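You operate a simulated robot arm through the tools that you are given. There is no shell and no other tool. Be economical: measure what you need, move in short steps, check, and stop when the job is done.

You are at the controls of a simulated two-armed robot. One attempt, no reset.

TASK
Try the cell in the holder at 3 A: RECHECK if the load stops, else GOOD.
Fine: load input off, then holder switch off, before the cell moves or a stop is cleared; load cleared.
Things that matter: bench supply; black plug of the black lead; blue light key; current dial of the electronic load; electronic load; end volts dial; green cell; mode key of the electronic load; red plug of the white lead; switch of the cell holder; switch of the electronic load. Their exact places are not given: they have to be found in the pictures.

Only the result counts: the job must be done as asked and must still hold three seconds after the hand-in. Knocking over, shifting, dropping, spilling or breaking anything else fails it.

THE ROBOT
Two 7-joint arms with two-finger parallel grippers on one trunk, on a base that drives. Base frame: it is fixed to the floor where the robot stands at the start and does not move with it; the origin is under the middle of the robot, x ahead of it, y to its left, z up; the surface under the hand at the start is at about z = 0.72. Units: m, degrees, N and s.
The left shoulder is at the start at [0.07, 0.13, 1.136], the right one opposite. With the tool pointing down near the work surface each hand reaches from about 0.1 to 0.48 m from the robot's upright axis, wherever it stands, measured 20 degrees to its own side. Places, roughly: bench supply [0.8, -1, 0.8]; black plug of the black lead (2x2x5 cm) [0.4, -0.7, 0.8]; blue light key [0.4, 0.2, 0.8]; current dial of the electronic load [0.6, -0.5, 0.8]; electronic load [0.9, -0.4, 0.8]; end volts dial [0.6, -0.6, 0.8]; green cell [0.5, -1.25, 0.75]; mode key of the electronic load [0.7, -0.4, 0.9]; red plug of the white lead (2x2x5 cm) [0.4, -0.7, 0.8]; switch of the cell holder [0.4, -0.6, 0.8]; switch of the electronic load [0.7, -0.2, 0.8]. Payload 1.57 kg a hand.
The TCP of each hand is the grasp point between the finger pads, 0.03 m short of the fingertips. In the tool frame z runs along the fingers and y along their closing line. The gripper opens to 0.08 m. The fingers are 0.017 m wide and 0.012 m thick; the gripper's body (0.04 by 0.082 m) begins 0.08 m behind the TCP.
Orientation is told as [roll, pitch, yaw] about the base's x, y, z axes, in that order, counted from this pose: with the fingers straight down and closing along the base's y, the tool's x points along the base's -x, its y along +y and its z along -z.

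THE INTERFACE
- The arms move only by the tool jog_arm. It takes "left_series", "right_series" or both (then of equal length, played together; a hand with none holds still); each is a list of rows, each a list of 3 entries, a list of its own where there are three numbers: the shift along the tool's x, y, z in units of 150 mm (1.0 is 150 mm), then the turn, a rotation vector about the tool's x, y, z in units of 60 degrees (1.0 is 60 degrees), then the opening, from 0 (shut) to 1 (fully open). In form: [[[dx, dy, dz], [rx, ry, rz], jaw], ...]. A call has 1 to 8 rows; each row is the pose to reach, as a shift and turn from the pose commanded when the call began, along the tool's axes at that moment. A call with a number of a shift or a turn outside -1 to 1 is refused whole. A row lasts 0.2 s, in which the tool goes at most 0.05 m and 8.6 degrees; a call with a longer step from one row to the next is refused whole, and so is a gripper value outside its range. A pose out of reach is approached as far as the arm can. The call stops where the force on the tool passes 40 N (or 10 N more than at its start, if that is more) or the arm is blocked; 0.2 s more then pass. Each finger travels about 0.108 m/s and halts on what it meets, pressing with about 41 N; the grip force reading is that of the motor and also rises with nothing between the fingers. The clock runs only during rows and for 0.2 s after the last one: add rows that repeat a pose to give the fingers time. It gives the time, the measured TCP pose, the force on the tool (base axes), the opening and the grip force at its end, in the units of the frame above (readings bear some noise), with the torque about the TCP (base axes, N m) and any sound that the robot's microphone picked up.
- Cameras (640 x 400 px; columns grow to the right, rows downward): "scene" is now at [0.1109, -0.0405, 1.3359]; the picture's right is [-0.55, -0.83, 0.00], its down [-0.68, 0.45, -0.58] and it looks along [0.48, -0.32, -0.82] (base axes); focal length 253 px, centre (320, 200). "left" rides on the left gripper at [0.072, 0.007, -0.122] in its tool frame; the picture's right is [-0.09, 1.00, 0.00], its down [-0.84, -0.08, -0.54] and it looks along [-0.54, -0.05, 0.84] (tool axes); focal length 238 px, centre (320, 200). "right" rides on the right gripper at [0.072, -0.007, -0.122] in its tool frame; the picture's right is [0.09, 1.00, 0.00], its down [-0.84, 0.08, -0.54] and it looks along [-0.54, 0.05, 0.84] (tool axes); focal length 238 px, centre (320, 200).
- capture(camera): a new picture of that camera. No time passes.
- move_column(by): slides the trunk up (or, below 0, down) by that many m; the arms and the scene camera ride with it, the base frame stays. It gives what a move gives, with no picture.
- base_move(legs): drives the robot by 1 to 6 legs, each [ahead, left, turn to the left] in m, m and degrees, along the robot's own axes; the way and the turn of a leg run together, so that a leg with both is an arc; at most 1.5 m and 180 degrees a leg. The arms and the cameras ride along, it lands a little off, and it stops where it bumps. It gives what a move gives.
- head_to(pan, tilt): turns the head with the scene camera to pan (to the left, within 86 degrees either way) and tilt (down, from -29 to 69), counted from straight ahead of the robot. It gives what a move gives.
- probe_pixels(camera, pixels): for up to 12 pixels [column, row] of the newest picture of that camera ("zoom" is the newest enlarged one), the place [x, y, z] in the base frame of the surface seen there, good to about 0.002 m. No time passes.
- inspect(camera, box): a new picture of the part [left, top, right, bottom] of that camera's present view, enlarged. No time passes.
- finish_job(): hands the job in; it is judged then, once.

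Keep the steps short. Do not move on a guess: measure, check each grasp and each placing, and mend mistakes. In all there are 80 turns and 70 pictures (those below and enlarged ones count). Leave the grippers open and the arms clear of the work at the hand-in unless told otherwise, and finish with a single line.

The tools are called after "Emit:" as name(argument=value, ...) on one line, values as JSON. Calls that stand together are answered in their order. jog_arm: Moves the arms, as the interface text tells. Its arguments: {"type":"object","properties":{"left_series":{"type":"array","items":{"type":"array"}},"right_series":{"type":"array","items":{"type":"array"}}},"required":[]} The other tools are called the same way: move_column (by) slides the trunk up or down; base_move (legs) drives the base; head_to (pan, tilt) turns the head that bears the scene camera; capture (camera) takes a picture; probe_pixels (camera, pixels) gives the place of the surface under pixels of a picture; inspect (camera, box) takes an enlarged picture of a part of a camera's view; finish_job () hands the job in.

At the start:

```text
time: 0.0
left_tool_pos: [0.3276, -0.0054, 1.049]
left_ee_rot: [0.0, 0.0, 0.0]
left_wrist_force: [-0.6, 0.1, -0.6]
left_moment: [0.02, 0.03, 0.01]
left_finger_gap: 0.0797
left_grasp_force: 0.0
right_tool_pos: [0.2159, -0.2841, 1.0437]
right_ee_rot: [0.1, -0.1, 0.1]
right_wrist_force: [-0.7, -0.7, -1.4]
right_moment: [0.0, -0.01, 0.03]
right_finger_gap: 0.08
right_grasp_force: 0.0
trunk travel left (down, up): [-0.774, 0.166]
robot x, y, heading: [-0.001, -0.0015, -0.2]
head pan, tilt: [-33.6, 54.9]
```

scene: 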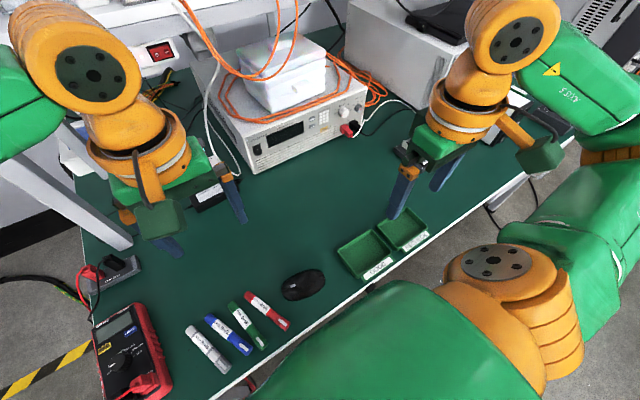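
right: 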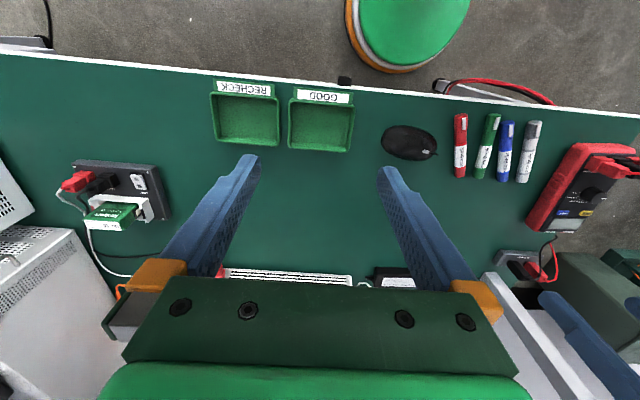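
left: 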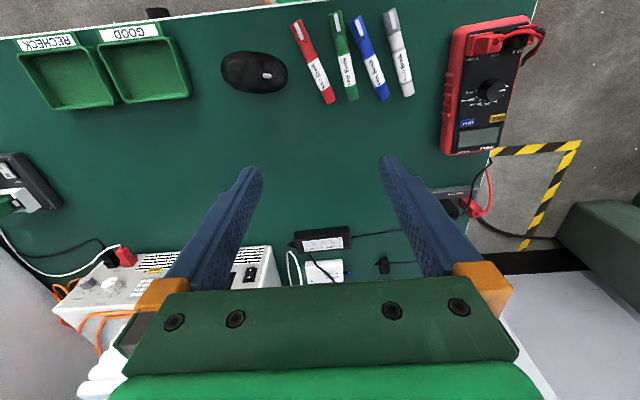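

I see the load (white box with display at scene 300,120) and, in the right camera, the cell holder at (115,195). I'll enlarge both.

Emit:
inspect(camera="scene", box=[230, 70, 380, 180])

Emit:
inspect(camera="right", box=[40, 140, 190, 250])

Emit:
probe_pixels(camera="right", pixels=[[80, 182], [105, 185], [138, 182], [112, 210], [140, 200], [245, 120], [320, 125], [150, 165], [170, 215], [245, 88], [320, 97], [340, 285]])

```text
3.64 times, centred on (305, 125) of scene
```

zoom: 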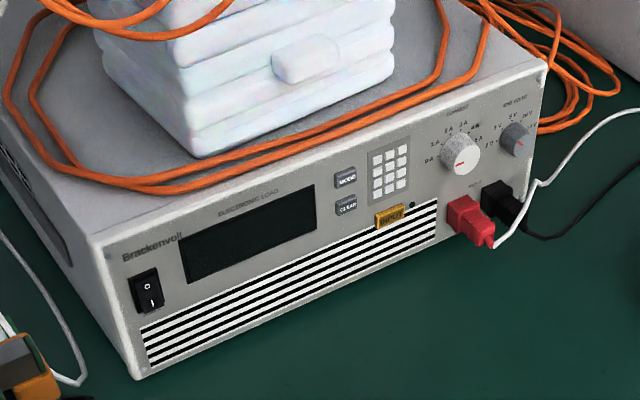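

```text
3.64 times, centred on (115, 195) of right
```

zoom: 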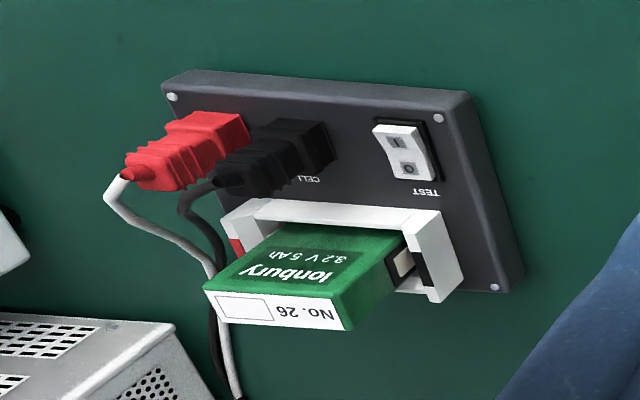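

```text
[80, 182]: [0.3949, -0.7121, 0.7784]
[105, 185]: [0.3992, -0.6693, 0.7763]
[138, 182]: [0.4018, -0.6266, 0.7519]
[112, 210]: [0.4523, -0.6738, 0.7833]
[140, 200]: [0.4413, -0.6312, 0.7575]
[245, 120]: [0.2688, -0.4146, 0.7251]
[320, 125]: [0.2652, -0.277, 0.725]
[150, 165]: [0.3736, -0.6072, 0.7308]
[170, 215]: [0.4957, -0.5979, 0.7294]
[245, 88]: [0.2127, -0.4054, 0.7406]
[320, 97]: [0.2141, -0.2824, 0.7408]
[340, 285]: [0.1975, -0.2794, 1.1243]
```

The load is dark (switched off at "O"); the holder's TEST switch and cell No. 26 are visible. I measure the load panel and look to the right with the head.

Emit:
probe_pixels(camera="scene", pixels=[[265, 137], [311, 112], [311, 119], [321, 121], [338, 105], [351, 102], [339, 120], [349, 117], [262, 165], [356, 90], [253, 128], [345, 130]])

Emit:
head_to(pan=-60, tilt=35)

Emit:
capture(camera="scene")

```text
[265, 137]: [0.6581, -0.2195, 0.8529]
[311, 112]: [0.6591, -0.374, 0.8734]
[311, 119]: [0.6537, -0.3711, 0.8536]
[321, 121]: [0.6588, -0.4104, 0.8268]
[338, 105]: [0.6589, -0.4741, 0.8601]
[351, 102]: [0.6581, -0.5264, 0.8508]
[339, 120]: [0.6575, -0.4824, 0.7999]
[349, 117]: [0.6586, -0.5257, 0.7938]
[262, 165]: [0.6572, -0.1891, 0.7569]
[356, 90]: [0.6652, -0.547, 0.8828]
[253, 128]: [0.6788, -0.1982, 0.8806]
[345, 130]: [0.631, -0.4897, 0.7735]
```

```text
time: 0.9
left_tool_pos: [0.328, -0.0051, 1.0491]
left_ee_rot: [0.0, -0.1, 0.1]
left_wrist_force: [-0.1, -0.1, 1.0]
left_moment: [-0.01, 0.01, 0.02]
left_finger_gap: 0.0801
left_grasp_force: 0.1
right_tool_pos: [0.2153, -0.2831, 1.0439]
right_ee_rot: [0.1, 0.0, 0.0]
right_wrist_force: [0.2, -0.2, 0.0]
right_moment: [0.02, 0.01, -0.01]
right_finger_gap: 0.0802
right_grasp_force: 0.1
trunk travel left (down, up): [-0.774, 0.166]
robot x, y, heading: [0.0029, -0.001, -0.0]
head pan, tilt: [-60.0, 35.0]
```

```text
64 pictures are left
```

scene: 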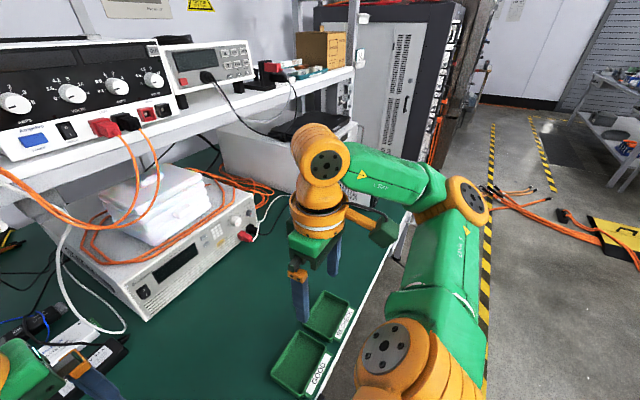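

The panel face is a plane at x≈0.658. I'll drive 0.45 m to the right to stand in front of the load and holder; hands are high and clear.

Emit:
base_move(legs=[[0, -0.45, 0]])

Emit:
head_to(pan=-12, tilt=45)

Emit:
capture(camera="scene")

Emit:
capture(camera="right")

```text
time: 3.6
left_tool_pos: [0.3321, -0.4479, 1.0491]
left_ee_rot: [0.0, 0.0, 1.1]
left_wrist_force: [-0.1, 0.7, 0.0]
left_moment: [-0.04, 0.0, -0.03]
left_finger_gap: 0.08
left_grasp_force: 0.1
right_tool_pos: [0.2257, -0.7279, 1.0453]
right_ee_rot: [0.0, 0.0, 1.0]
right_wrist_force: [0.1, 0.1, -0.2]
right_moment: [-0.05, 0.0, 0.0]
right_finger_gap: 0.0799
right_grasp_force: 0.0
trunk travel left (down, up): [-0.774, 0.166]
robot x, y, heading: [0.0012, -0.4448, 0.8]
head pan, tilt: [-60.0, 35.0]
```

```text
time: 4.8
left_tool_pos: [0.3306, -0.4488, 1.0484]
left_ee_rot: [0.0, 0.0, 1.0]
left_wrist_force: [-0.1, -0.5, -0.7]
left_moment: [0.0, 0.0, -0.01]
left_finger_gap: 0.08
left_grasp_force: 0.1
right_tool_pos: [0.2238, -0.7292, 1.0443]
right_ee_rot: [0.1, 0.1, 1.0]
right_wrist_force: [0.6, 0.0, 0.1]
right_moment: [0.0, 0.03, 0.0]
right_finger_gap: 0.08
right_grasp_force: 0.1
trunk travel left (down, up): [-0.774, 0.166]
robot x, y, heading: [0.0048, -0.4509, 1.3]
head pan, tilt: [-12.0, 45.0]
```

```text
63 pictures are left
```

scene: 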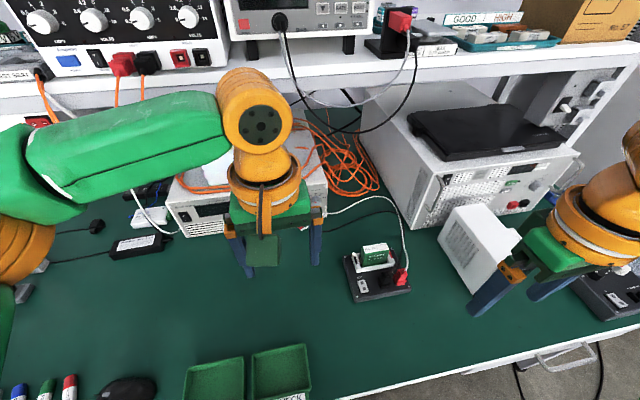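

```text
62 pictures are left
```

right: 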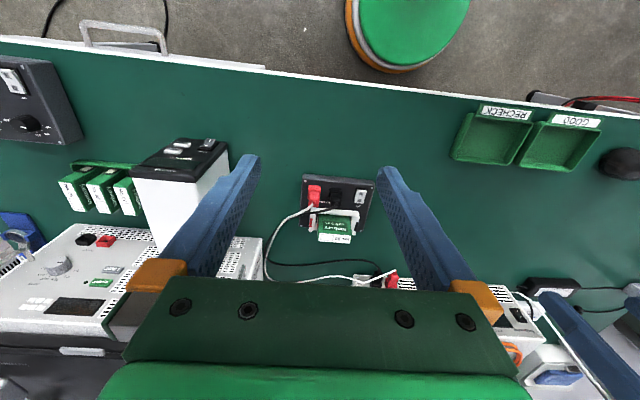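

Two boxes on the right aren't my load. I enlarge the shelf signs, in case they bear on the job, and the holder.

Emit:
inspect(camera="scene", box=[380, 0, 560, 90])

Emit:
inspect(camera="right", box=[270, 160, 400, 250])

Emit:
probe_pixels(camera="zoom", pixels=[[435, 140], [425, 195], [320, 250], [325, 360], [370, 300], [200, 150], [310, 150], [270, 300], [150, 100], [450, 300]])

```text
3.56 times, centred on (470, 45) of scene
```

zoom: 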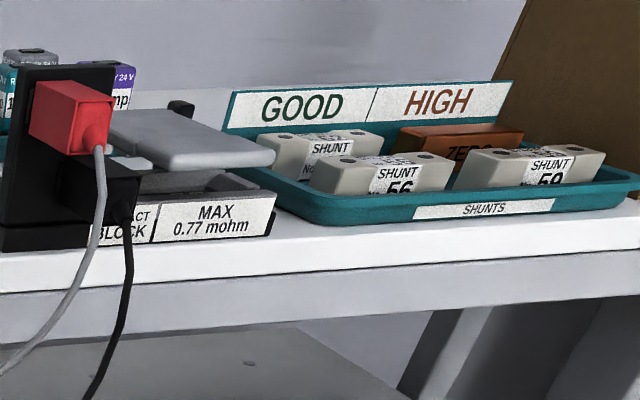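

```text
4.44 times, centred on (335, 205) of right
```

zoom: 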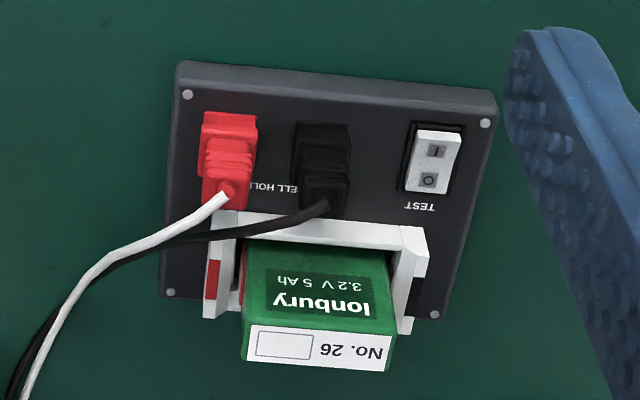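

```text
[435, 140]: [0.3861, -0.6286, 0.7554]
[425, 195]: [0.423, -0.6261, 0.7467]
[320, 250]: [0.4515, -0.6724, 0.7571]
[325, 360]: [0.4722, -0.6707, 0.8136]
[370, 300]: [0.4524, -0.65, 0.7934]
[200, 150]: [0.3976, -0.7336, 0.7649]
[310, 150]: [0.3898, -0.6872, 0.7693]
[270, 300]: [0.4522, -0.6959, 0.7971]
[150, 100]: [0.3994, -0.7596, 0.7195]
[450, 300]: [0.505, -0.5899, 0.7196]
```

Cell No. 26 stands in the clips; the TEST rocker's "I" end (near the robot) is up, so it is off. I turn the left hand forward towards the panel, in two steps, and first raise the right hand's opening unchanged.

Emit:
jog_arm(left_series=[[[-0.1, 0.04, 0.04], [0, -0.125, 0], 0.5], [[-0.2, 0.08, 0.08], [0, -0.25, 0], 0], [[-0.3, 0.12, 0.12], [0, -0.375, 0], 0], [[-0.4, 0.16, 0.16], [0, -0.5, 0], 0], [[-0.5, 0.2, 0.2], [0, -0.625, 0], 0], [[-0.6, 0.24, 0.24], [0, -0.75, 0], 0], [[-0.7, 0.28, 0.28], [0, -0.875, 0], 0], [[-0.8, 0.32, 0.32], [0, -1, 0], 0]])

Emit:
capture(camera="left")

```text
time: 6.6
left_tool_pos: [0.4509, -0.3976, 1.0009]
left_ee_rot: [0.0, -59.9, 1.0]
left_wrist_force: [0.3, -0.2, 0.0]
left_moment: [0.03, -0.02, 0.0]
left_finger_gap: 0.0
left_grasp_force: 21.0
right_tool_pos: [0.2259, -0.7293, 1.0436]
right_ee_rot: [0.2, 0.0, 1.0]
right_wrist_force: [0.5, 0.8, -0.4]
right_moment: [0.02, -0.02, -0.01]
right_finger_gap: 0.0799
right_grasp_force: 0.1
trunk travel left (down, up): [-0.774, 0.166]
robot x, y, heading: [0.0013, -0.4455, 1.0]
head pan, tilt: [-12.0, 45.0]
```

```text
59 pictures are left
```

left: 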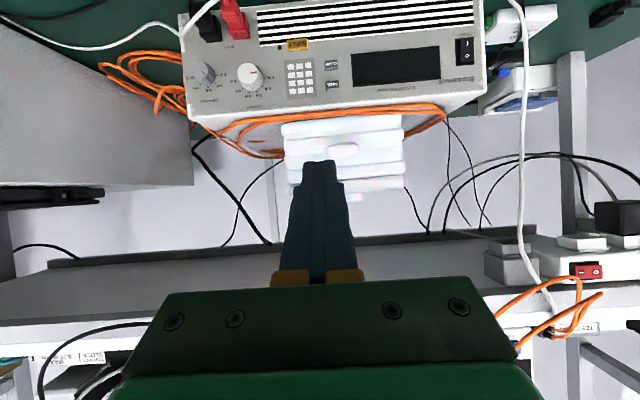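

The left camera sees the panel well (upside down). I enlarge it.

Emit:
inspect(camera="left", box=[180, 30, 350, 130])

Emit:
probe_pixels(camera="left", pixels=[[465, 45], [465, 57], [331, 66], [332, 85], [298, 45], [249, 76], [205, 74], [300, 78]])

```text
3.76 times, centred on (265, 80) of left
```

zoom: 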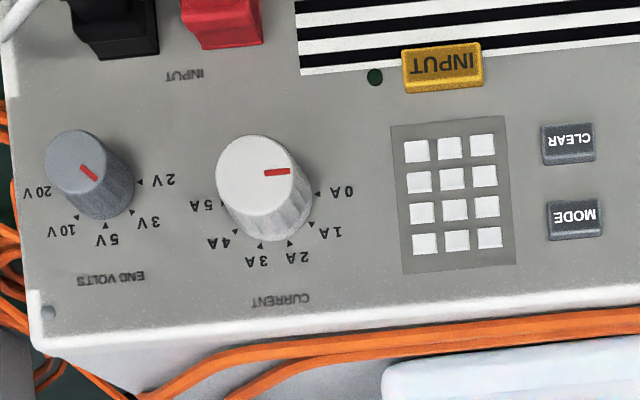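

```text
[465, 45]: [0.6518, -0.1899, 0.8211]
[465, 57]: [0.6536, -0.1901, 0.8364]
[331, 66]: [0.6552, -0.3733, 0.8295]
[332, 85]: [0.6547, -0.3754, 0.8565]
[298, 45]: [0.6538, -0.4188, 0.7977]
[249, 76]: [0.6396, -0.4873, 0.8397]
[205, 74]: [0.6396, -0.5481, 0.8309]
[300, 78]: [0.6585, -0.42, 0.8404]
```

MODE ≈(0.655,-0.375,0.857), CLEAR ≈(0.655,-0.373,0.83), INPUT ≈(0.654,-0.419,0.798); current at 0 A, end volts at 3 V. I probe dial marks and the white cable near the switch.

Emit:
probe_pixels(camera="zoom", pixels=[[318, 193], [310, 224], [290, 243], [261, 246], [235, 231], [222, 205], [252, 175], [268, 173], [288, 172], [82, 165]])

Emit:
probe_pixels(camera="left", pixels=[[516, 15], [525, 50], [522, 100], [521, 200], [545, 290], [420, 105], [490, 30], [340, 150]])

Emit:
inspect(camera="left", box=[420, 20, 560, 110])

```text
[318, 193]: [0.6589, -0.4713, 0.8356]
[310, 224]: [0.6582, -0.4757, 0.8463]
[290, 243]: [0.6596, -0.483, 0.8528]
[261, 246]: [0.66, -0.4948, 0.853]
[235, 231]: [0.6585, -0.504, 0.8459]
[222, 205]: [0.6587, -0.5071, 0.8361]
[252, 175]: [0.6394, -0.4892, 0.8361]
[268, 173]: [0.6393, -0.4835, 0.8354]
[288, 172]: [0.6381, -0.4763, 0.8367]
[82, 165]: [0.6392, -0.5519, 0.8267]
```

```text
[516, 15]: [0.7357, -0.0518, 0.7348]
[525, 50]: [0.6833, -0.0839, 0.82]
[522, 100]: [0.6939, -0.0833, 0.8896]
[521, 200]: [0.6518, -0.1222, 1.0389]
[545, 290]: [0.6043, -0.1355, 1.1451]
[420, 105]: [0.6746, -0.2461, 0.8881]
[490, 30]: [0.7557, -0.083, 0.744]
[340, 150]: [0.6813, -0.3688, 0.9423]
```

```text
4.44 times, centred on (490, 65) of left
```

zoom: 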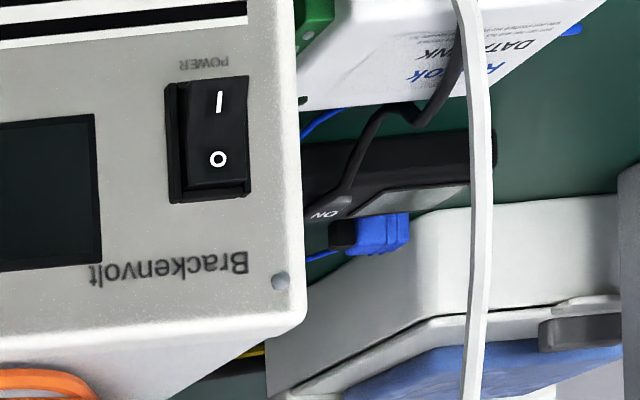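

Current dial axis ≈(y -0.489, z 0.836), at 0 A; 3 A is 108° clockwise. POWER's "I" half is at ≈(0.652,-0.187,0.818). I bring the closed left fingers in front of it.

Emit:
jog_arm(left_series=[[[0.066, 0.17, 0.175], [0, 0, 0], 0], [[0.132, 0.345, 0.35], [0, 0, 0], 0], [[0.198, 0.515, 0.525], [0, 0, 0], 0], [[0.264, 0.69, 0.65], [0, 0, 0], 0], [[0.36, 0.85, 0.75], [0, 0, 0], 0], [[0.45, 1.0, 0.9], [0, 0, 0], 0]])

Emit:
capture(camera="left")

```text
time: 8.0
left_tool_pos: [0.5318, -0.2476, 0.8771]
left_ee_rot: [0.2, -60.0, 1.0]
left_wrist_force: [0.3, 0.0, -0.1]
left_moment: [0.01, 0.0, 0.01]
left_finger_gap: 0.0001
left_grasp_force: 21.3
right_tool_pos: [0.2253, -0.7287, 1.0436]
right_ee_rot: [0.1, -0.1, 1.0]
right_wrist_force: [0.6, 0.3, 0.3]
right_moment: [-0.01, 0.01, -0.02]
right_finger_gap: 0.08
right_grasp_force: 0.0
trunk travel left (down, up): [-0.774, 0.166]
robot x, y, heading: [0.0066, -0.4465, 1.3]
head pan, tilt: [-12.0, 45.0]
```

```text
56 pictures are left
```

left: 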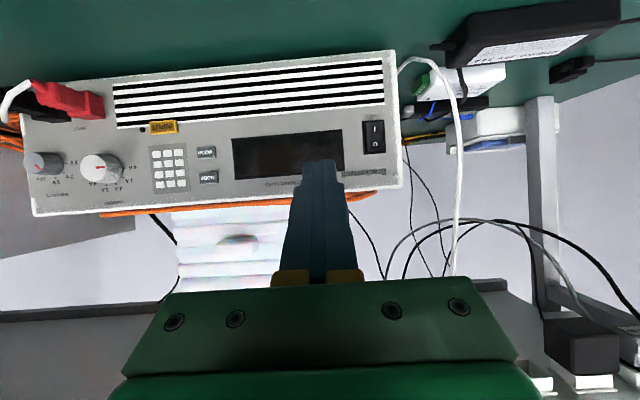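

Now to a point just before the switch (TCP 0.605,-0.187,0.826).

Emit:
jog_arm(left_series=[[[0.017, 0.132, 0.2], [0, 0, 0], 0], [[0.034, 0.264, 0.4], [0, 0, 0], 0], [[0.05, 0.395, 0.6], [0, 0, 0], 0], [[0.05, 0.395, 0.6], [0, 0, 0], 0]])

Emit:
capture(camera="left")

```text
time: 9.0
left_tool_pos: [0.6038, -0.19, 0.8243]
left_ee_rot: [-0.1, -60.1, 1.0]
left_wrist_force: [0.2, 0.3, 0.6]
left_moment: [0.04, -0.01, 0.02]
left_finger_gap: 0.0
left_grasp_force: 21.4
right_tool_pos: [0.224, -0.7291, 1.0434]
right_ee_rot: [0.1, -0.1, 0.9]
right_wrist_force: [-0.3, 0.8, 1.1]
right_moment: [0.03, -0.01, -0.03]
right_finger_gap: 0.0803
right_grasp_force: 0.0
trunk travel left (down, up): [-0.774, 0.166]
robot x, y, heading: [0.0036, -0.452, 1.0]
head pan, tilt: [-12.0, 45.0]
```

```text
55 pictures are left
```

left: 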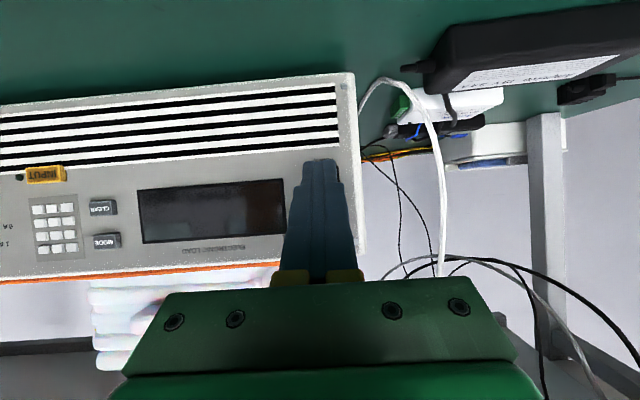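

Fingers cover the switch. I push straight ahead in small rows, then back off.

Emit:
jog_arm(left_series=[[[-0.04, 0, 0.069], [0, 0, 0], 0], [[-0.053, 0, 0.092], [0, 0, 0], 0], [[-0.067, 0, 0.115], [0, 0, 0], 0], [[-0.077, 0, 0.133], [0, 0, 0], 0], [[-0.077, 0, 0.133], [0, 0, 0], 0]])

Emit:
capture(camera="left")

```text
time: 10.2
left_tool_pos: [0.6171, -0.1947, 0.8319]
left_ee_rot: [-0.2, -59.8, 1.0]
left_wrist_force: [-0.5, 0.3, 0.1]
left_moment: [0.02, 0.04, 0.01]
left_finger_gap: 0.0
left_grasp_force: 20.6
left hand out of reach, approached as far as the arm can: row 1, 2, 3, 4, 5
right_tool_pos: [0.224, -0.7296, 1.0435]
right_ee_rot: [0.0, 0.0, 1.0]
right_wrist_force: [0.4, 0.4, 0.8]
right_moment: [-0.03, -0.01, -0.03]
right_finger_gap: 0.0797
right_grasp_force: 0.1
trunk travel left (down, up): [-0.774, 0.166]
robot x, y, heading: [0.0027, -0.4499, 1.3]
head pan, tilt: [-12.0, 45.0]
```

```text
54 pictures are left
```

left: 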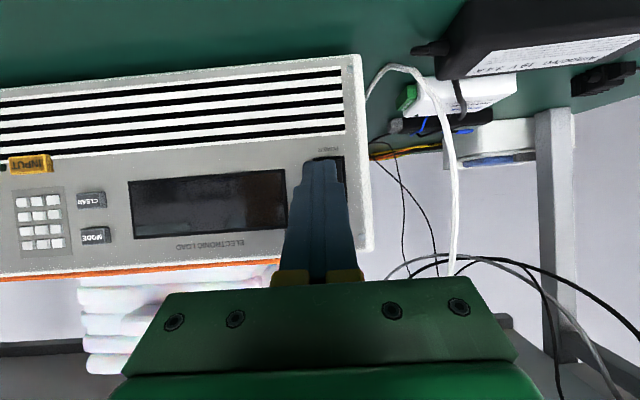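

Reach ran out short of the switch. I back off up and away, then lower the trunk 0.15 m so the shoulder is nearer panel height.

Emit:
jog_arm(left_series=[[[-0.119, 0, -0.2], [0, 0, 0], 0], [[-0.238, 0, -0.4], [0, 0, 0], 0], [[-0.357, 0, -0.6], [0, 0, 0], 0], [[-0.476, 0, -0.8], [0, 0, 0], 0], [[-0.595, 0, -1.0], [0, 0, 0], 0]])

Emit:
move_column(by=-0.15)

Emit:
capture(camera="scene")

```text
time: 11.4
left_tool_pos: [0.5292, -0.1946, 0.9837]
left_ee_rot: [0.1, -60.1, 0.9]
left_wrist_force: [-0.5, -0.5, 0.2]
left_moment: [0.01, -0.03, 0.0]
left_finger_gap: 0.0001
left_grasp_force: 21.3
left hand out of reach, approached as far as the arm can: row 1
right_tool_pos: [0.2232, -0.7291, 1.0445]
right_ee_rot: [0.0, -0.1, 1.1]
right_wrist_force: [-0.9, 0.7, -0.2]
right_moment: [-0.01, -0.02, -0.02]
right_finger_gap: 0.0799
right_grasp_force: 0.0
trunk travel left (down, up): [-0.774, 0.166]
robot x, y, heading: [0.0023, -0.4502, 1.0]
head pan, tilt: [-12.0, 45.0]
```

```text
time: 13.1
left_tool_pos: [0.5278, -0.196, 0.8329]
left_ee_rot: [0.1, -60.0, 0.9]
left_wrist_force: [0.1, -0.3, 0.4]
left_moment: [0.04, 0.03, -0.02]
left_finger_gap: 0.0
left_grasp_force: 21.1
right_tool_pos: [0.2239, -0.7296, 0.8947]
right_ee_rot: [0.1, 0.0, 1.0]
right_wrist_force: [0.3, -0.4, 0.5]
right_moment: [-0.02, -0.02, -0.01]
right_finger_gap: 0.08
right_grasp_force: 0.0
trunk travel left (down, up): [-0.624, 0.316]
robot x, y, heading: [0.0053, -0.4475, 0.8]
head pan, tilt: [-12.0, 45.0]
```

```text
53 pictures are left
```

scene: 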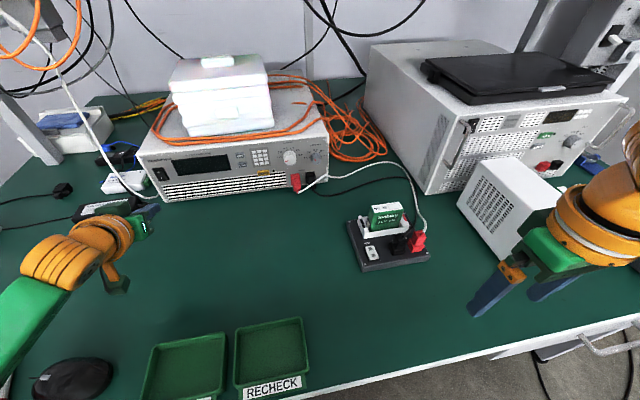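

The scene camera now sees the panel. I advance to the switch and push gently.

Emit:
jog_arm(left_series=[[[-0.108, 0.024, 0.235], [0, 0, 0], 0], [[-0.215, 0.048, 0.47], [0, 0, 0], 0], [[-0.255, 0.048, 0.539], [0, 0, 0], 0], [[-0.268, 0.048, 0.562], [0, 0, 0], 0], [[-0.282, 0.048, 0.585], [0, 0, 0], 0], [[-0.292, 0.048, 0.603], [0, 0, 0], 0], [[-0.292, 0.048, 0.603], [0, 0, 0], 0]])

Emit:
inspect(camera="scene", box=[130, 120, 340, 220])

```text
time: 14.5
left_tool_pos: [0.6211, -0.1886, 0.8249]
left_ee_rot: [0.0, -59.5, 1.0]
left_wrist_force: [-15.0, -2.7, 3.5]
left_moment: [-0.12, 0.03, -0.13]
left_finger_gap: 0.0001
left_grasp_force: 21.7
right_tool_pos: [0.2199, -0.7294, 0.8948]
right_ee_rot: [0.2, -0.4, 1.2]
right_wrist_force: [-0.6, 0.3, 0.1]
right_moment: [0.04, -0.01, 0.01]
right_finger_gap: 0.0798
right_grasp_force: 0.2
trunk travel left (down, up): [-0.624, 0.316]
robot x, y, heading: [0.0022, -0.4502, 1.1]
head pan, tilt: [-12.0, 45.0]
stopped in row 6 (left hand): the force on the tool passed its limit at 43 N (the readings are from after the stop); the commanded pose is now the measured one
```

```text
3.05 times, centred on (235, 170) of scene
```

zoom: 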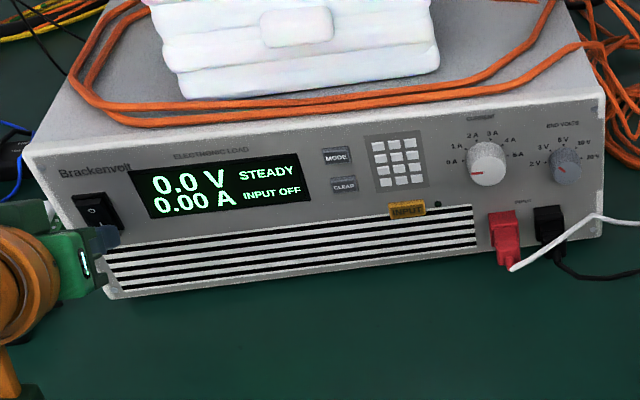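

The load is on: "0.0 V 0.00 A STEADY INPUT OFF" — steady mode is fine. I remeasure knob, keys and plugs in this enlarged picture, and pull the hand back.

Emit:
probe_pixels(camera="zoom", pixels=[[488, 165], [488, 150], [472, 165], [504, 165], [488, 182], [501, 213], [501, 235], [567, 165], [336, 156], [343, 185], [407, 210], [580, 180]])

Emit:
jog_arm(left_series=[[[0.1, -0.1, -0.16], [0, 0, 0], 0], [[0.2, -0.3, -0.3], [0, 0, 0], 0.0], [[0.2, -0.45, -0.35], [0, -0.125, 0], 0.3], [[0.2, -0.6, -0.37], [0, -0.25, 0], 0.6], [[0.2, -0.75, -0.37], [0, -0.375, 0], 0.6], [[0.2, -0.9, -0.37], [0, -0.5, 0], 0.6]])

Emit:
capture(camera="left")

```text
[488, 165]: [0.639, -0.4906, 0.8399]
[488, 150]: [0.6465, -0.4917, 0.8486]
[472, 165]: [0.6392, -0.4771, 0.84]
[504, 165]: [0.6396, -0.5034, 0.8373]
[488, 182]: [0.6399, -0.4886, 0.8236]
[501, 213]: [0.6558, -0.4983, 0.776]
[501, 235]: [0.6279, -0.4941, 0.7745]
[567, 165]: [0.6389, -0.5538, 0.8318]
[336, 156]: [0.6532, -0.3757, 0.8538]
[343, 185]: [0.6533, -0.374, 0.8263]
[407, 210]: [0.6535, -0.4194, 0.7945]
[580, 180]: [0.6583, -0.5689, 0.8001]
```

```text
time: 15.9
left_tool_pos: [0.565, -0.3235, 0.8246]
left_ee_rot: [-1.6, -89.2, 2.6]
left_wrist_force: [-0.3, 0.6, 0.3]
left_moment: [0.01, -0.01, 0.02]
left_finger_gap: 0.048
left_grasp_force: 0.0
right_tool_pos: [0.2237, -0.7302, 0.895]
right_ee_rot: [0.0, 0.0, 1.1]
right_wrist_force: [-0.3, 0.4, -0.3]
right_moment: [0.01, 0.02, -0.02]
right_finger_gap: 0.0798
right_grasp_force: 0.1
trunk travel left (down, up): [-0.624, 0.316]
robot x, y, heading: [-0.0016, -0.4486, 1.0]
head pan, tilt: [-12.0, 45.0]
```

```text
51 pictures are left
```

left: 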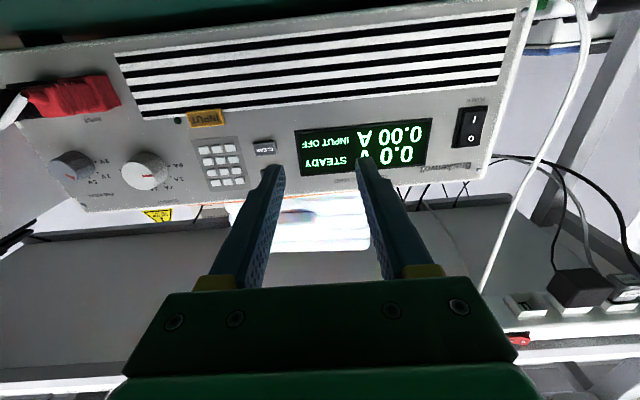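

Hand is horizontal. I shift towards the current dial at (y -0.490, z 0.837) and pre-turn -27°.

Emit:
jog_arm(left_series=[[[-0.02, -0.25, 0], [0, 0, -0.11], 0.6], [[-0.04, -0.5, 0], [0, 0, -0.22], 0.6], [[-0.06, -0.75, 0], [0, 0, -0.33], 0.6], [[-0.083, -1.0, 0], [0, 0, -0.45], 0.6], [[-0.083, -1.0, 0], [0, 0, -0.45], 0.6]])

Emit:
capture(camera="left")

```text
time: 16.6
left_tool_pos: [0.5691, -0.3359, 0.817]
left_ee_rot: [-93.0, -87.1, 97.9]
left_wrist_force: [-3.0, 5.5, 20.1]
left_moment: [0.12, 3.07, -0.88]
left_finger_gap: 0.0481
left_grasp_force: 0.1
right_tool_pos: [0.2202, -0.7287, 0.896]
right_ee_rot: [0.1, -0.4, 1.1]
right_wrist_force: [-1.1, -0.1, 0.2]
right_moment: [0.03, -0.01, 0.0]
right_finger_gap: 0.0799
right_grasp_force: 0.1
trunk travel left (down, up): [-0.624, 0.316]
robot x, y, heading: [0.0055, -0.445, 1.2]
head pan, tilt: [-12.0, 45.0]
stopped in row 3 (left hand): the arm was blocked; the commanded pose is now the measured one
```

```text
50 pictures are left
```

left: 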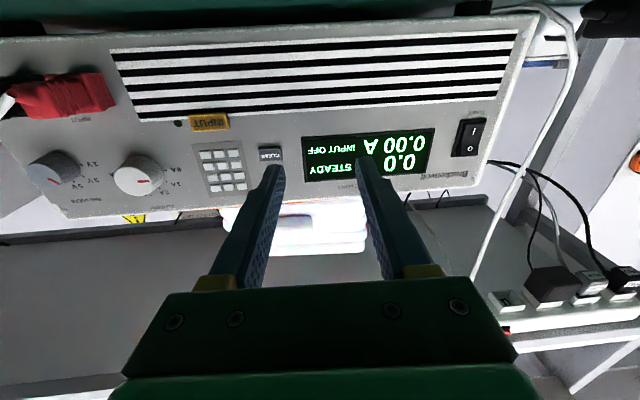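

The arm was blocked (upward force 20 N). I look at where the arm touches.

Emit:
head_to(pan=10, tilt=50)

Emit:
capture(camera="scene")

```text
time: 17.4
left_tool_pos: [0.5691, -0.3351, 0.8177]
left_ee_rot: [-91.8, -87.0, 96.8]
left_wrist_force: [6.7, 9.1, 35.8]
left_moment: [0.18, 4.18, -1.07]
left_finger_gap: 0.0482
left_grasp_force: 0.1
right_tool_pos: [0.2204, -0.7293, 0.8949]
right_ee_rot: [-0.1, -0.5, 1.1]
right_wrist_force: [-0.4, 0.3, -0.3]
right_moment: [0.04, -0.03, -0.01]
right_finger_gap: 0.08
right_grasp_force: 0.0
trunk travel left (down, up): [-0.624, 0.316]
robot x, y, heading: [0.0021, -0.4524, 1.0]
head pan, tilt: [10.0, 50.0]
```

```text
49 pictures are left
```

scene: 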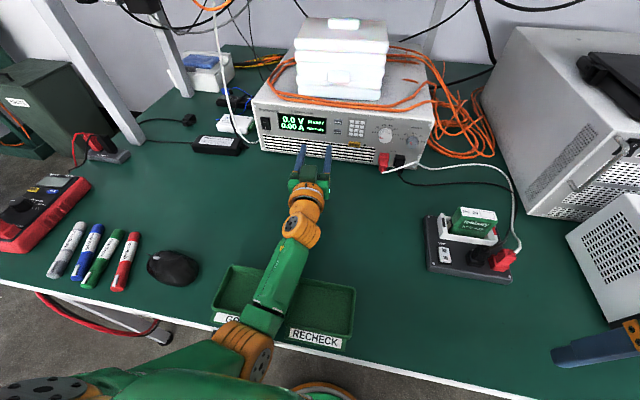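

The left forearm is pressing down near the trays. I raise the trunk 0.08 m, lifting the whole arm straight up.

Emit:
move_column(by=0.08)

Emit:
capture(camera="scene")

```text
time: 18.6
left_tool_pos: [0.5725, -0.3367, 0.8929]
left_ee_rot: [-80.1, -87.1, 85.1]
left_wrist_force: [0.1, -0.3, 0.2]
left_moment: [-0.01, 0.0, 0.02]
left_finger_gap: 0.0481
left_grasp_force: 0.1
right_tool_pos: [0.2247, -0.7293, 0.9747]
right_ee_rot: [0.2, 0.0, 1.0]
right_wrist_force: [-0.8, 0.5, -0.1]
right_moment: [0.0, 0.02, 0.02]
right_finger_gap: 0.0802
right_grasp_force: 0.1
trunk travel left (down, up): [-0.704, 0.236]
robot x, y, heading: [0.001, -0.447, 1.0]
head pan, tilt: [10.0, 50.0]
```

```text
48 pictures are left
```

scene: 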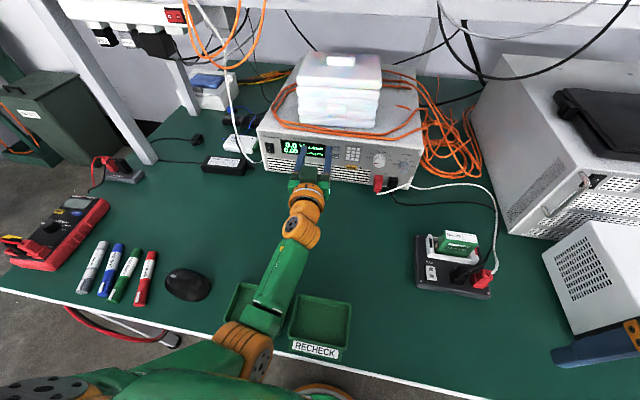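

Force is gone. I check the trays have not shifted and look down at the table edge and robot's front.

Emit:
head_to(pan=-8, tilt=69)

Emit:
capture(camera="scene")

```text
time: 19.4
left_tool_pos: [0.5733, -0.3365, 0.8908]
left_ee_rot: [-80.3, -87.1, 85.2]
left_wrist_force: [-0.4, -0.7, 1.0]
left_moment: [0.04, -0.02, 0.0]
left_finger_gap: 0.0479
left_grasp_force: 0.1
right_tool_pos: [0.2249, -0.7292, 0.9739]
right_ee_rot: [0.1, 0.0, 1.1]
right_wrist_force: [0.8, -0.6, 0.0]
right_moment: [-0.03, 0.02, 0.0]
right_finger_gap: 0.0801
right_grasp_force: 0.1
trunk travel left (down, up): [-0.704, 0.236]
robot x, y, heading: [0.0005, -0.4496, 1.1]
head pan, tilt: [-8.0, 68.8]
```

```text
47 pictures are left
```

scene: 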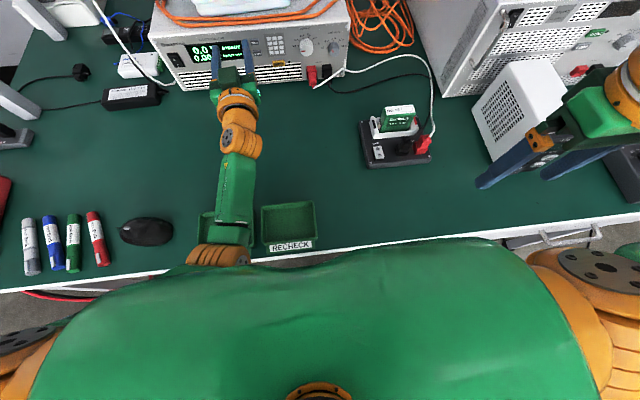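

Emit:
probe_pixels(camera="scene", pixels=[[350, 275], [470, 250], [500, 232], [130, 275], [264, 207], [313, 203], [262, 248], [316, 243], [208, 215], [225, 240], [215, 255], [236, 190]])

Emit:
capture(camera="right")

```text
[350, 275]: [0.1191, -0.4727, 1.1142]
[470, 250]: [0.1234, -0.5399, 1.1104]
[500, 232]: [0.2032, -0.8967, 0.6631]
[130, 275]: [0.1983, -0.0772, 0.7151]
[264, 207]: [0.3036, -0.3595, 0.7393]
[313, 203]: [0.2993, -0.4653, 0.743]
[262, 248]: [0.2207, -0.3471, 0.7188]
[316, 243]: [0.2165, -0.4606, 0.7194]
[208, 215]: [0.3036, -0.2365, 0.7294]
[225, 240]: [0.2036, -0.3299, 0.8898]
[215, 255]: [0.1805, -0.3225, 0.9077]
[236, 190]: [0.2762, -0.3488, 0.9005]
```

```text
46 pictures are left
```

right: 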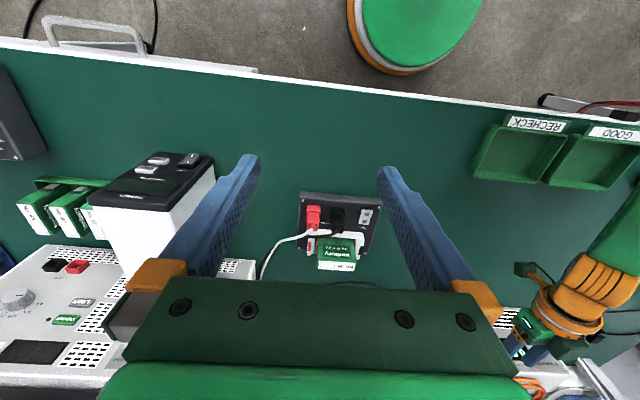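

The trays look in place; the trunk front (x≈0.12) is clear of the table edge (x≈0.20), so I can drive ahead 0.05 m. First I retract the left hand 4 cm and straighten its yaw.

Emit:
jog_arm(left_series=[[[0, 0, -0.15], [0.04, 0, 0], 0.6], [[-0.03, 0, -0.27], [0.082, 0, 0], 0.6], [[-0.03, 0, -0.27], [0.082, 0, 0], 0.6]])

Emit:
base_move(legs=[[0.05, 0, 0]])

Emit:
capture(camera="scene")

```text
time: 20.2
left_tool_pos: [0.5329, -0.3397, 0.8957]
left_ee_rot: [-85.2, -86.8, 85.0]
left_wrist_force: [-1.0, 0.3, 0.4]
left_moment: [-0.03, 0.01, -0.02]
left_finger_gap: 0.048
left_grasp_force: 0.1
right_tool_pos: [0.2243, -0.7291, 0.9744]
right_ee_rot: [0.1, -0.1, 1.1]
right_wrist_force: [0.3, 0.2, -0.4]
right_moment: [-0.03, 0.03, 0.01]
right_finger_gap: 0.08
right_grasp_force: 0.1
trunk travel left (down, up): [-0.704, 0.236]
robot x, y, heading: [0.0071, -0.4492, 1.0]
head pan, tilt: [-8.0, 68.8]
```

```text
time: 21.1
left_tool_pos: [0.5835, -0.3412, 0.8974]
left_ee_rot: [-88.6, -86.9, 88.5]
left_wrist_force: [0.2, 0.0, -0.9]
left_moment: [0.01, 0.01, 0.02]
left_finger_gap: 0.0482
left_grasp_force: 0.1
right_tool_pos: [0.2726, -0.7285, 0.9746]
right_ee_rot: [0.1, -0.2, 0.9]
right_wrist_force: [1.0, -1.0, -0.5]
right_moment: [-0.02, 0.01, 0.01]
right_finger_gap: 0.0801
right_grasp_force: 0.0
trunk travel left (down, up): [-0.704, 0.236]
robot x, y, heading: [0.0528, -0.4483, 0.9]
head pan, tilt: [-8.0, 68.8]
```

```text
45 pictures are left
```

scene: 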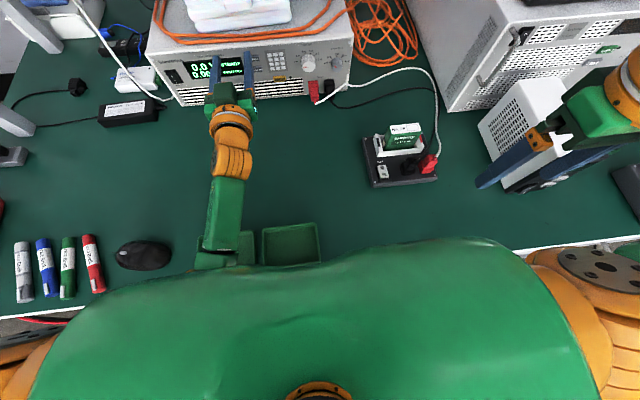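

Now left across and down to in front of the current dial, in 6 rows.

Emit:
jog_arm(left_series=[[[0.03, -0.16, 0], [0, 0, -0.07], 0.6], [[0.06, -0.32, 0], [0, 0, -0.14], 0.6], [[0.1, -0.49, 0], [0, 0, -0.21], 0.6], [[0.2, -0.65, 0], [0, 0, -0.28], 0.6], [[0.32, -0.81, 0], [0, 0, -0.34], 0.6], [[0.453, -0.973, 0], [0, 0, -0.4], 0.6], [[0.453, -0.973, 0], [0, 0, -0.4], 0.6]])

Emit:
capture(camera="left")

Emit:
capture(camera="scene")

```text
time: 21.8
left_tool_pos: [0.5868, -0.3425, 0.8613]
left_ee_rot: [-51.2, -88.3, 52.7]
left_wrist_force: [-0.4, 0.6, -0.4]
left_moment: [-0.04, 0.01, 0.0]
left_finger_gap: 0.0478
left_grasp_force: 0.0
right_tool_pos: [0.2773, -0.7283, 0.9741]
right_ee_rot: [0.1, 0.0, 1.0]
right_wrist_force: [0.0, 1.1, -0.6]
right_moment: [-0.02, 0.01, -0.01]
right_finger_gap: 0.08
right_grasp_force: 0.0
trunk travel left (down, up): [-0.704, 0.236]
robot x, y, heading: [0.056, -0.4535, 1.1]
head pan, tilt: [-8.0, 68.8]
stopped in row 3 (left hand): the arm was blocked; the commanded pose is now the measured one
```

```text
44 pictures are left
```

left: 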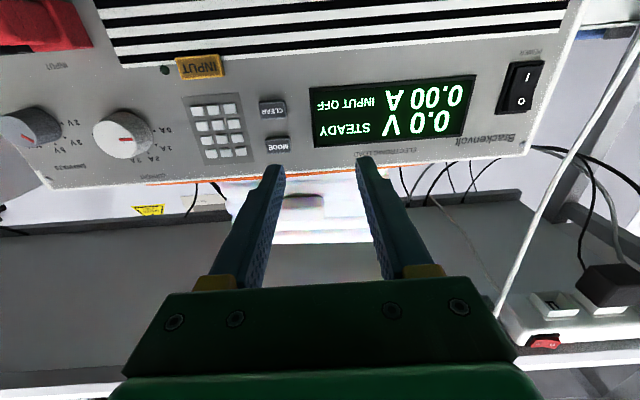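

```text
43 pictures are left
```

scene: 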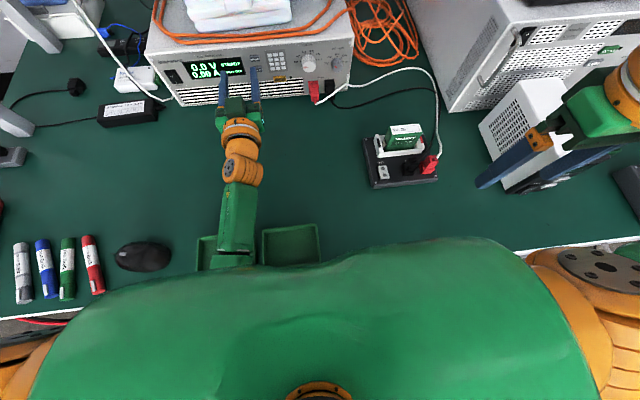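

The left arm blocks against its own trunk when reaching across. A better stand is with the work ahead-left of the robot: base y≈-0.68, where the left hand can do everything. First back the left hand off up-left, and check what's near the right arm.

Emit:
jog_arm(left_series=[[[-0.11, 0.13, -0.11], [0, 0, 0], 0.6], [[-0.22, 0.26, -0.22], [0, 0, 0], 0.6], [[-0.33, 0.4, -0.33], [0, 0, 0], 0.6]])

Emit:
head_to(pan=-50, tilt=45)

Emit:
capture(camera="scene")

Emit:
probe_pixels(camera="right", pixels=[[150, 180], [185, 160], [130, 195], [20, 120], [40, 270]])

```text
time: 22.6
left_tool_pos: [0.5375, -0.2831, 0.9093]
left_ee_rot: [-60.5, -88.2, 62.0]
left_wrist_force: [-0.2, -0.1, 0.1]
left_moment: [0.0, 0.01, 0.0]
left_finger_gap: 0.048
left_grasp_force: 0.0
right_tool_pos: [0.2746, -0.7287, 0.9741]
right_ee_rot: [-0.1, -0.1, 0.9]
right_wrist_force: [-0.4, 0.3, -0.5]
right_moment: [0.01, -0.04, -0.01]
right_finger_gap: 0.0801
right_grasp_force: 0.1
trunk travel left (down, up): [-0.704, 0.236]
robot x, y, heading: [0.0566, -0.4499, 1.1]
head pan, tilt: [-8.0, 68.8]
```

```text
time: 23.7
left_tool_pos: [0.5378, -0.2834, 0.9083]
left_ee_rot: [-59.7, -88.1, 61.3]
left_wrist_force: [0.3, -0.2, 1.1]
left_moment: [-0.02, -0.03, 0.01]
left_finger_gap: 0.0481
left_grasp_force: 0.0
right_tool_pos: [0.2756, -0.7293, 0.9737]
right_ee_rot: [0.1, -0.2, 1.0]
right_wrist_force: [-0.7, -0.7, -0.2]
right_moment: [-0.03, -0.03, -0.02]
right_finger_gap: 0.0799
right_grasp_force: 0.1
trunk travel left (down, up): [-0.704, 0.236]
robot x, y, heading: [0.0532, -0.4472, 1.0]
head pan, tilt: [-50.0, 45.0]
```

```text
42 pictures are left
```

scene: 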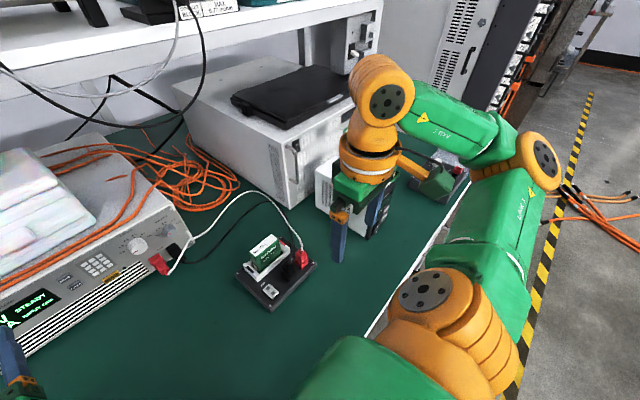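

```text
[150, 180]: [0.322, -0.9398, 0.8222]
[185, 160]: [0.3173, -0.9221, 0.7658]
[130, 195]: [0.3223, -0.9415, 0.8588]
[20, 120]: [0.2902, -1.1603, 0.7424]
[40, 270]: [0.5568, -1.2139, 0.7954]
```

The white box tops at z≈0.86; the right fingertips are at 0.94. I raise the right hand a bit, then drive 0.23 m right.

Emit:
jog_arm(right_series=[[[0.15, 0, -0.2], [0, 0, 0], 1], [[0.3, 0, -0.4], [0, 0, 0], 1]])

Emit:
base_move(legs=[[0, -0.23, -1]])

Emit:
head_to(pan=15, tilt=52)

Emit:
capture(camera="scene")

```text
time: 24.3
left_tool_pos: [0.5359, -0.2827, 0.9089]
left_ee_rot: [-62.1, -88.1, 63.7]
left_wrist_force: [0.3, -0.5, -0.5]
left_moment: [-0.01, -0.01, 0.02]
left_finger_gap: 0.0479
left_grasp_force: 0.0
right_tool_pos: [0.2282, -0.7272, 1.0324]
right_ee_rot: [0.2, -0.1, 1.0]
right_wrist_force: [0.1, 0.7, 0.2]
right_moment: [0.01, -0.02, -0.04]
right_finger_gap: 0.08
right_grasp_force: 0.0
trunk travel left (down, up): [-0.704, 0.236]
robot x, y, heading: [0.0542, -0.4493, 1.1]
head pan, tilt: [-50.0, 45.0]
```

```text
time: 26.1
left_tool_pos: [0.5425, -0.5234, 0.9079]
left_ee_rot: [-60.4, -88.0, 61.0]
left_wrist_force: [-0.5, 0.2, -1.4]
left_moment: [0.0, -0.01, -0.02]
left_finger_gap: 0.0479
left_grasp_force: 0.1
right_tool_pos: [0.2273, -0.9623, 1.0301]
right_ee_rot: [-0.1, -0.2, 0.1]
right_wrist_force: [0.2, 0.2, 0.0]
right_moment: [-0.02, 0.01, 0.02]
right_finger_gap: 0.0801
right_grasp_force: 0.1
trunk travel left (down, up): [-0.704, 0.236]
robot x, y, heading: [0.0528, -0.6835, 0.2]
head pan, tilt: [-50.0, 45.0]
```

```text
time: 27.4
left_tool_pos: [0.5424, -0.5245, 0.9093]
left_ee_rot: [-59.6, -88.2, 60.1]
left_wrist_force: [0.5, 0.3, -0.2]
left_moment: [0.03, -0.01, -0.03]
left_finger_gap: 0.0478
left_grasp_force: 0.1
right_tool_pos: [0.228, -0.9623, 1.0306]
right_ee_rot: [0.0, -0.1, 0.1]
right_wrist_force: [-0.6, -0.2, 0.1]
right_moment: [0.0, 0.01, -0.01]
right_finger_gap: 0.0796
right_grasp_force: 0.0
trunk travel left (down, up): [-0.704, 0.236]
robot x, y, heading: [0.0582, -0.6804, -0.1]
head pan, tilt: [15.0, 52.0]
```

```text
41 pictures are left
```

scene: 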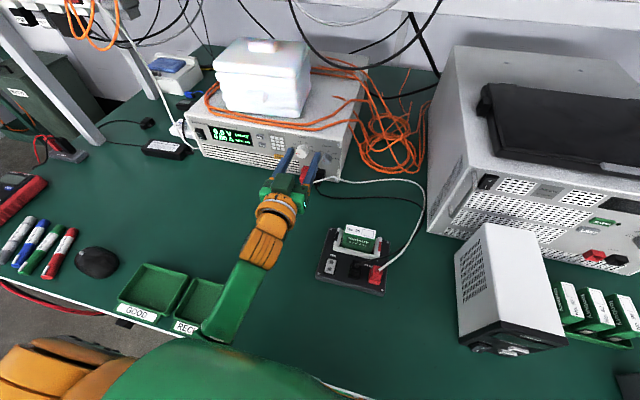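

Now to in front of the dial: TCP (0.585,-0.490,0.837), roll -27°.

Emit:
jog_arm(left_series=[[[0.117, 0.06, 0.07], [0, 0, -0.105], 0.6], [[0.234, 0.12, 0.14], [0, 0, -0.21], 0.6], [[0.351, 0.18, 0.21], [0, 0, -0.315], 0.6], [[0.468, 0.24, 0.29], [0, 0, -0.42], 0.6], [[0.468, 0.24, 0.29], [0, 0, -0.42], 0.6]])

Emit:
capture(camera="left")

Emit:
inspect(camera="scene", box=[190, 110, 390, 230])

```text
time: 28.6
left_tool_pos: [0.5843, -0.4886, 0.8376]
left_ee_rot: [-87.9, -63.1, 88.8]
left_wrist_force: [-0.5, 0.4, -0.1]
left_moment: [0.05, -0.02, 0.01]
left_finger_gap: 0.0479
left_grasp_force: 0.1
right_tool_pos: [0.2276, -0.963, 1.0322]
right_ee_rot: [0.1, -0.1, 0.1]
right_wrist_force: [0.5, -0.7, 0.8]
right_moment: [-0.02, 0.02, 0.04]
right_finger_gap: 0.0802
right_grasp_force: 0.1
trunk travel left (down, up): [-0.704, 0.236]
robot x, y, heading: [0.0567, -0.6811, 0.2]
head pan, tilt: [15.0, 52.0]
```

```text
40 pictures are left
```

left: 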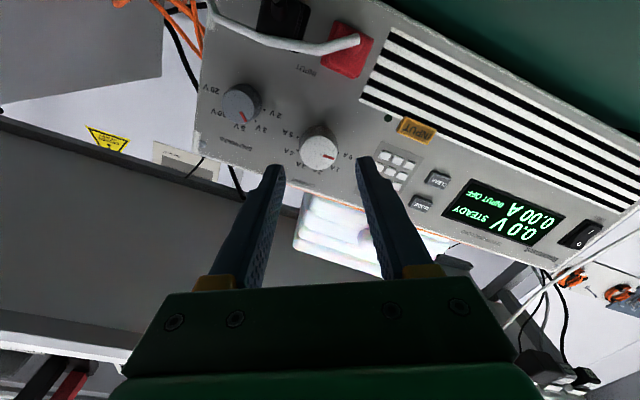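

```text
3.20 times, centred on (290, 170) of scene
```

zoom: 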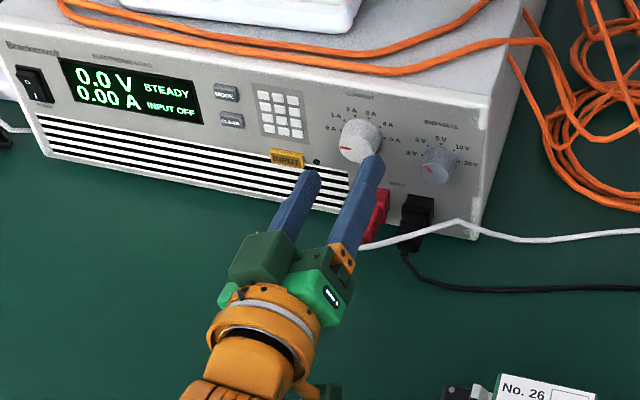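

Well aligned: dial sits midway between the fingers. Advance 39 mm, then close on it.

Emit:
jog_arm(left_series=[[[0, -0.003, 0.13], [0, 0, 0], 0.6], [[0, -0.003, 0.22], [0, 0, 0], 0.6], [[0, -0.003, 0.26], [0, 0, 0], 0.6], [[0, -0.003, 0.26], [0, 0, 0], 0.2], [[0, -0.003, 0.26], [0, 0, 0], 0.2]])

Emit:
capture(camera="left")

```text
time: 29.8
left_tool_pos: [0.6212, -0.4882, 0.8357]
left_ee_rot: [-87.9, -63.1, 88.6]
left_wrist_force: [-0.2, -1.2, 0.4]
left_moment: [0.03, 0.0, 0.0]
left_finger_gap: 0.0296
left_grasp_force: 39.5
right_tool_pos: [0.2281, -0.9631, 1.0316]
right_ee_rot: [0.1, -0.3, 0.1]
right_wrist_force: [0.2, -0.5, -0.2]
right_moment: [0.01, 0.05, -0.01]
right_finger_gap: 0.0799
right_grasp_force: 0.0
trunk travel left (down, up): [-0.704, 0.236]
robot x, y, heading: [0.0562, -0.6821, 0.0]
head pan, tilt: [15.0, 52.0]
```

```text
38 pictures are left
```

left: 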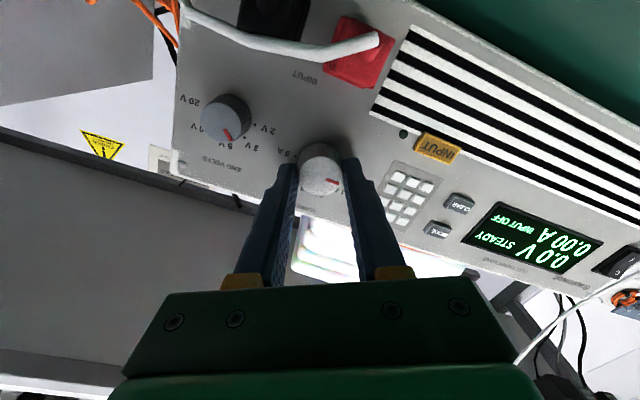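

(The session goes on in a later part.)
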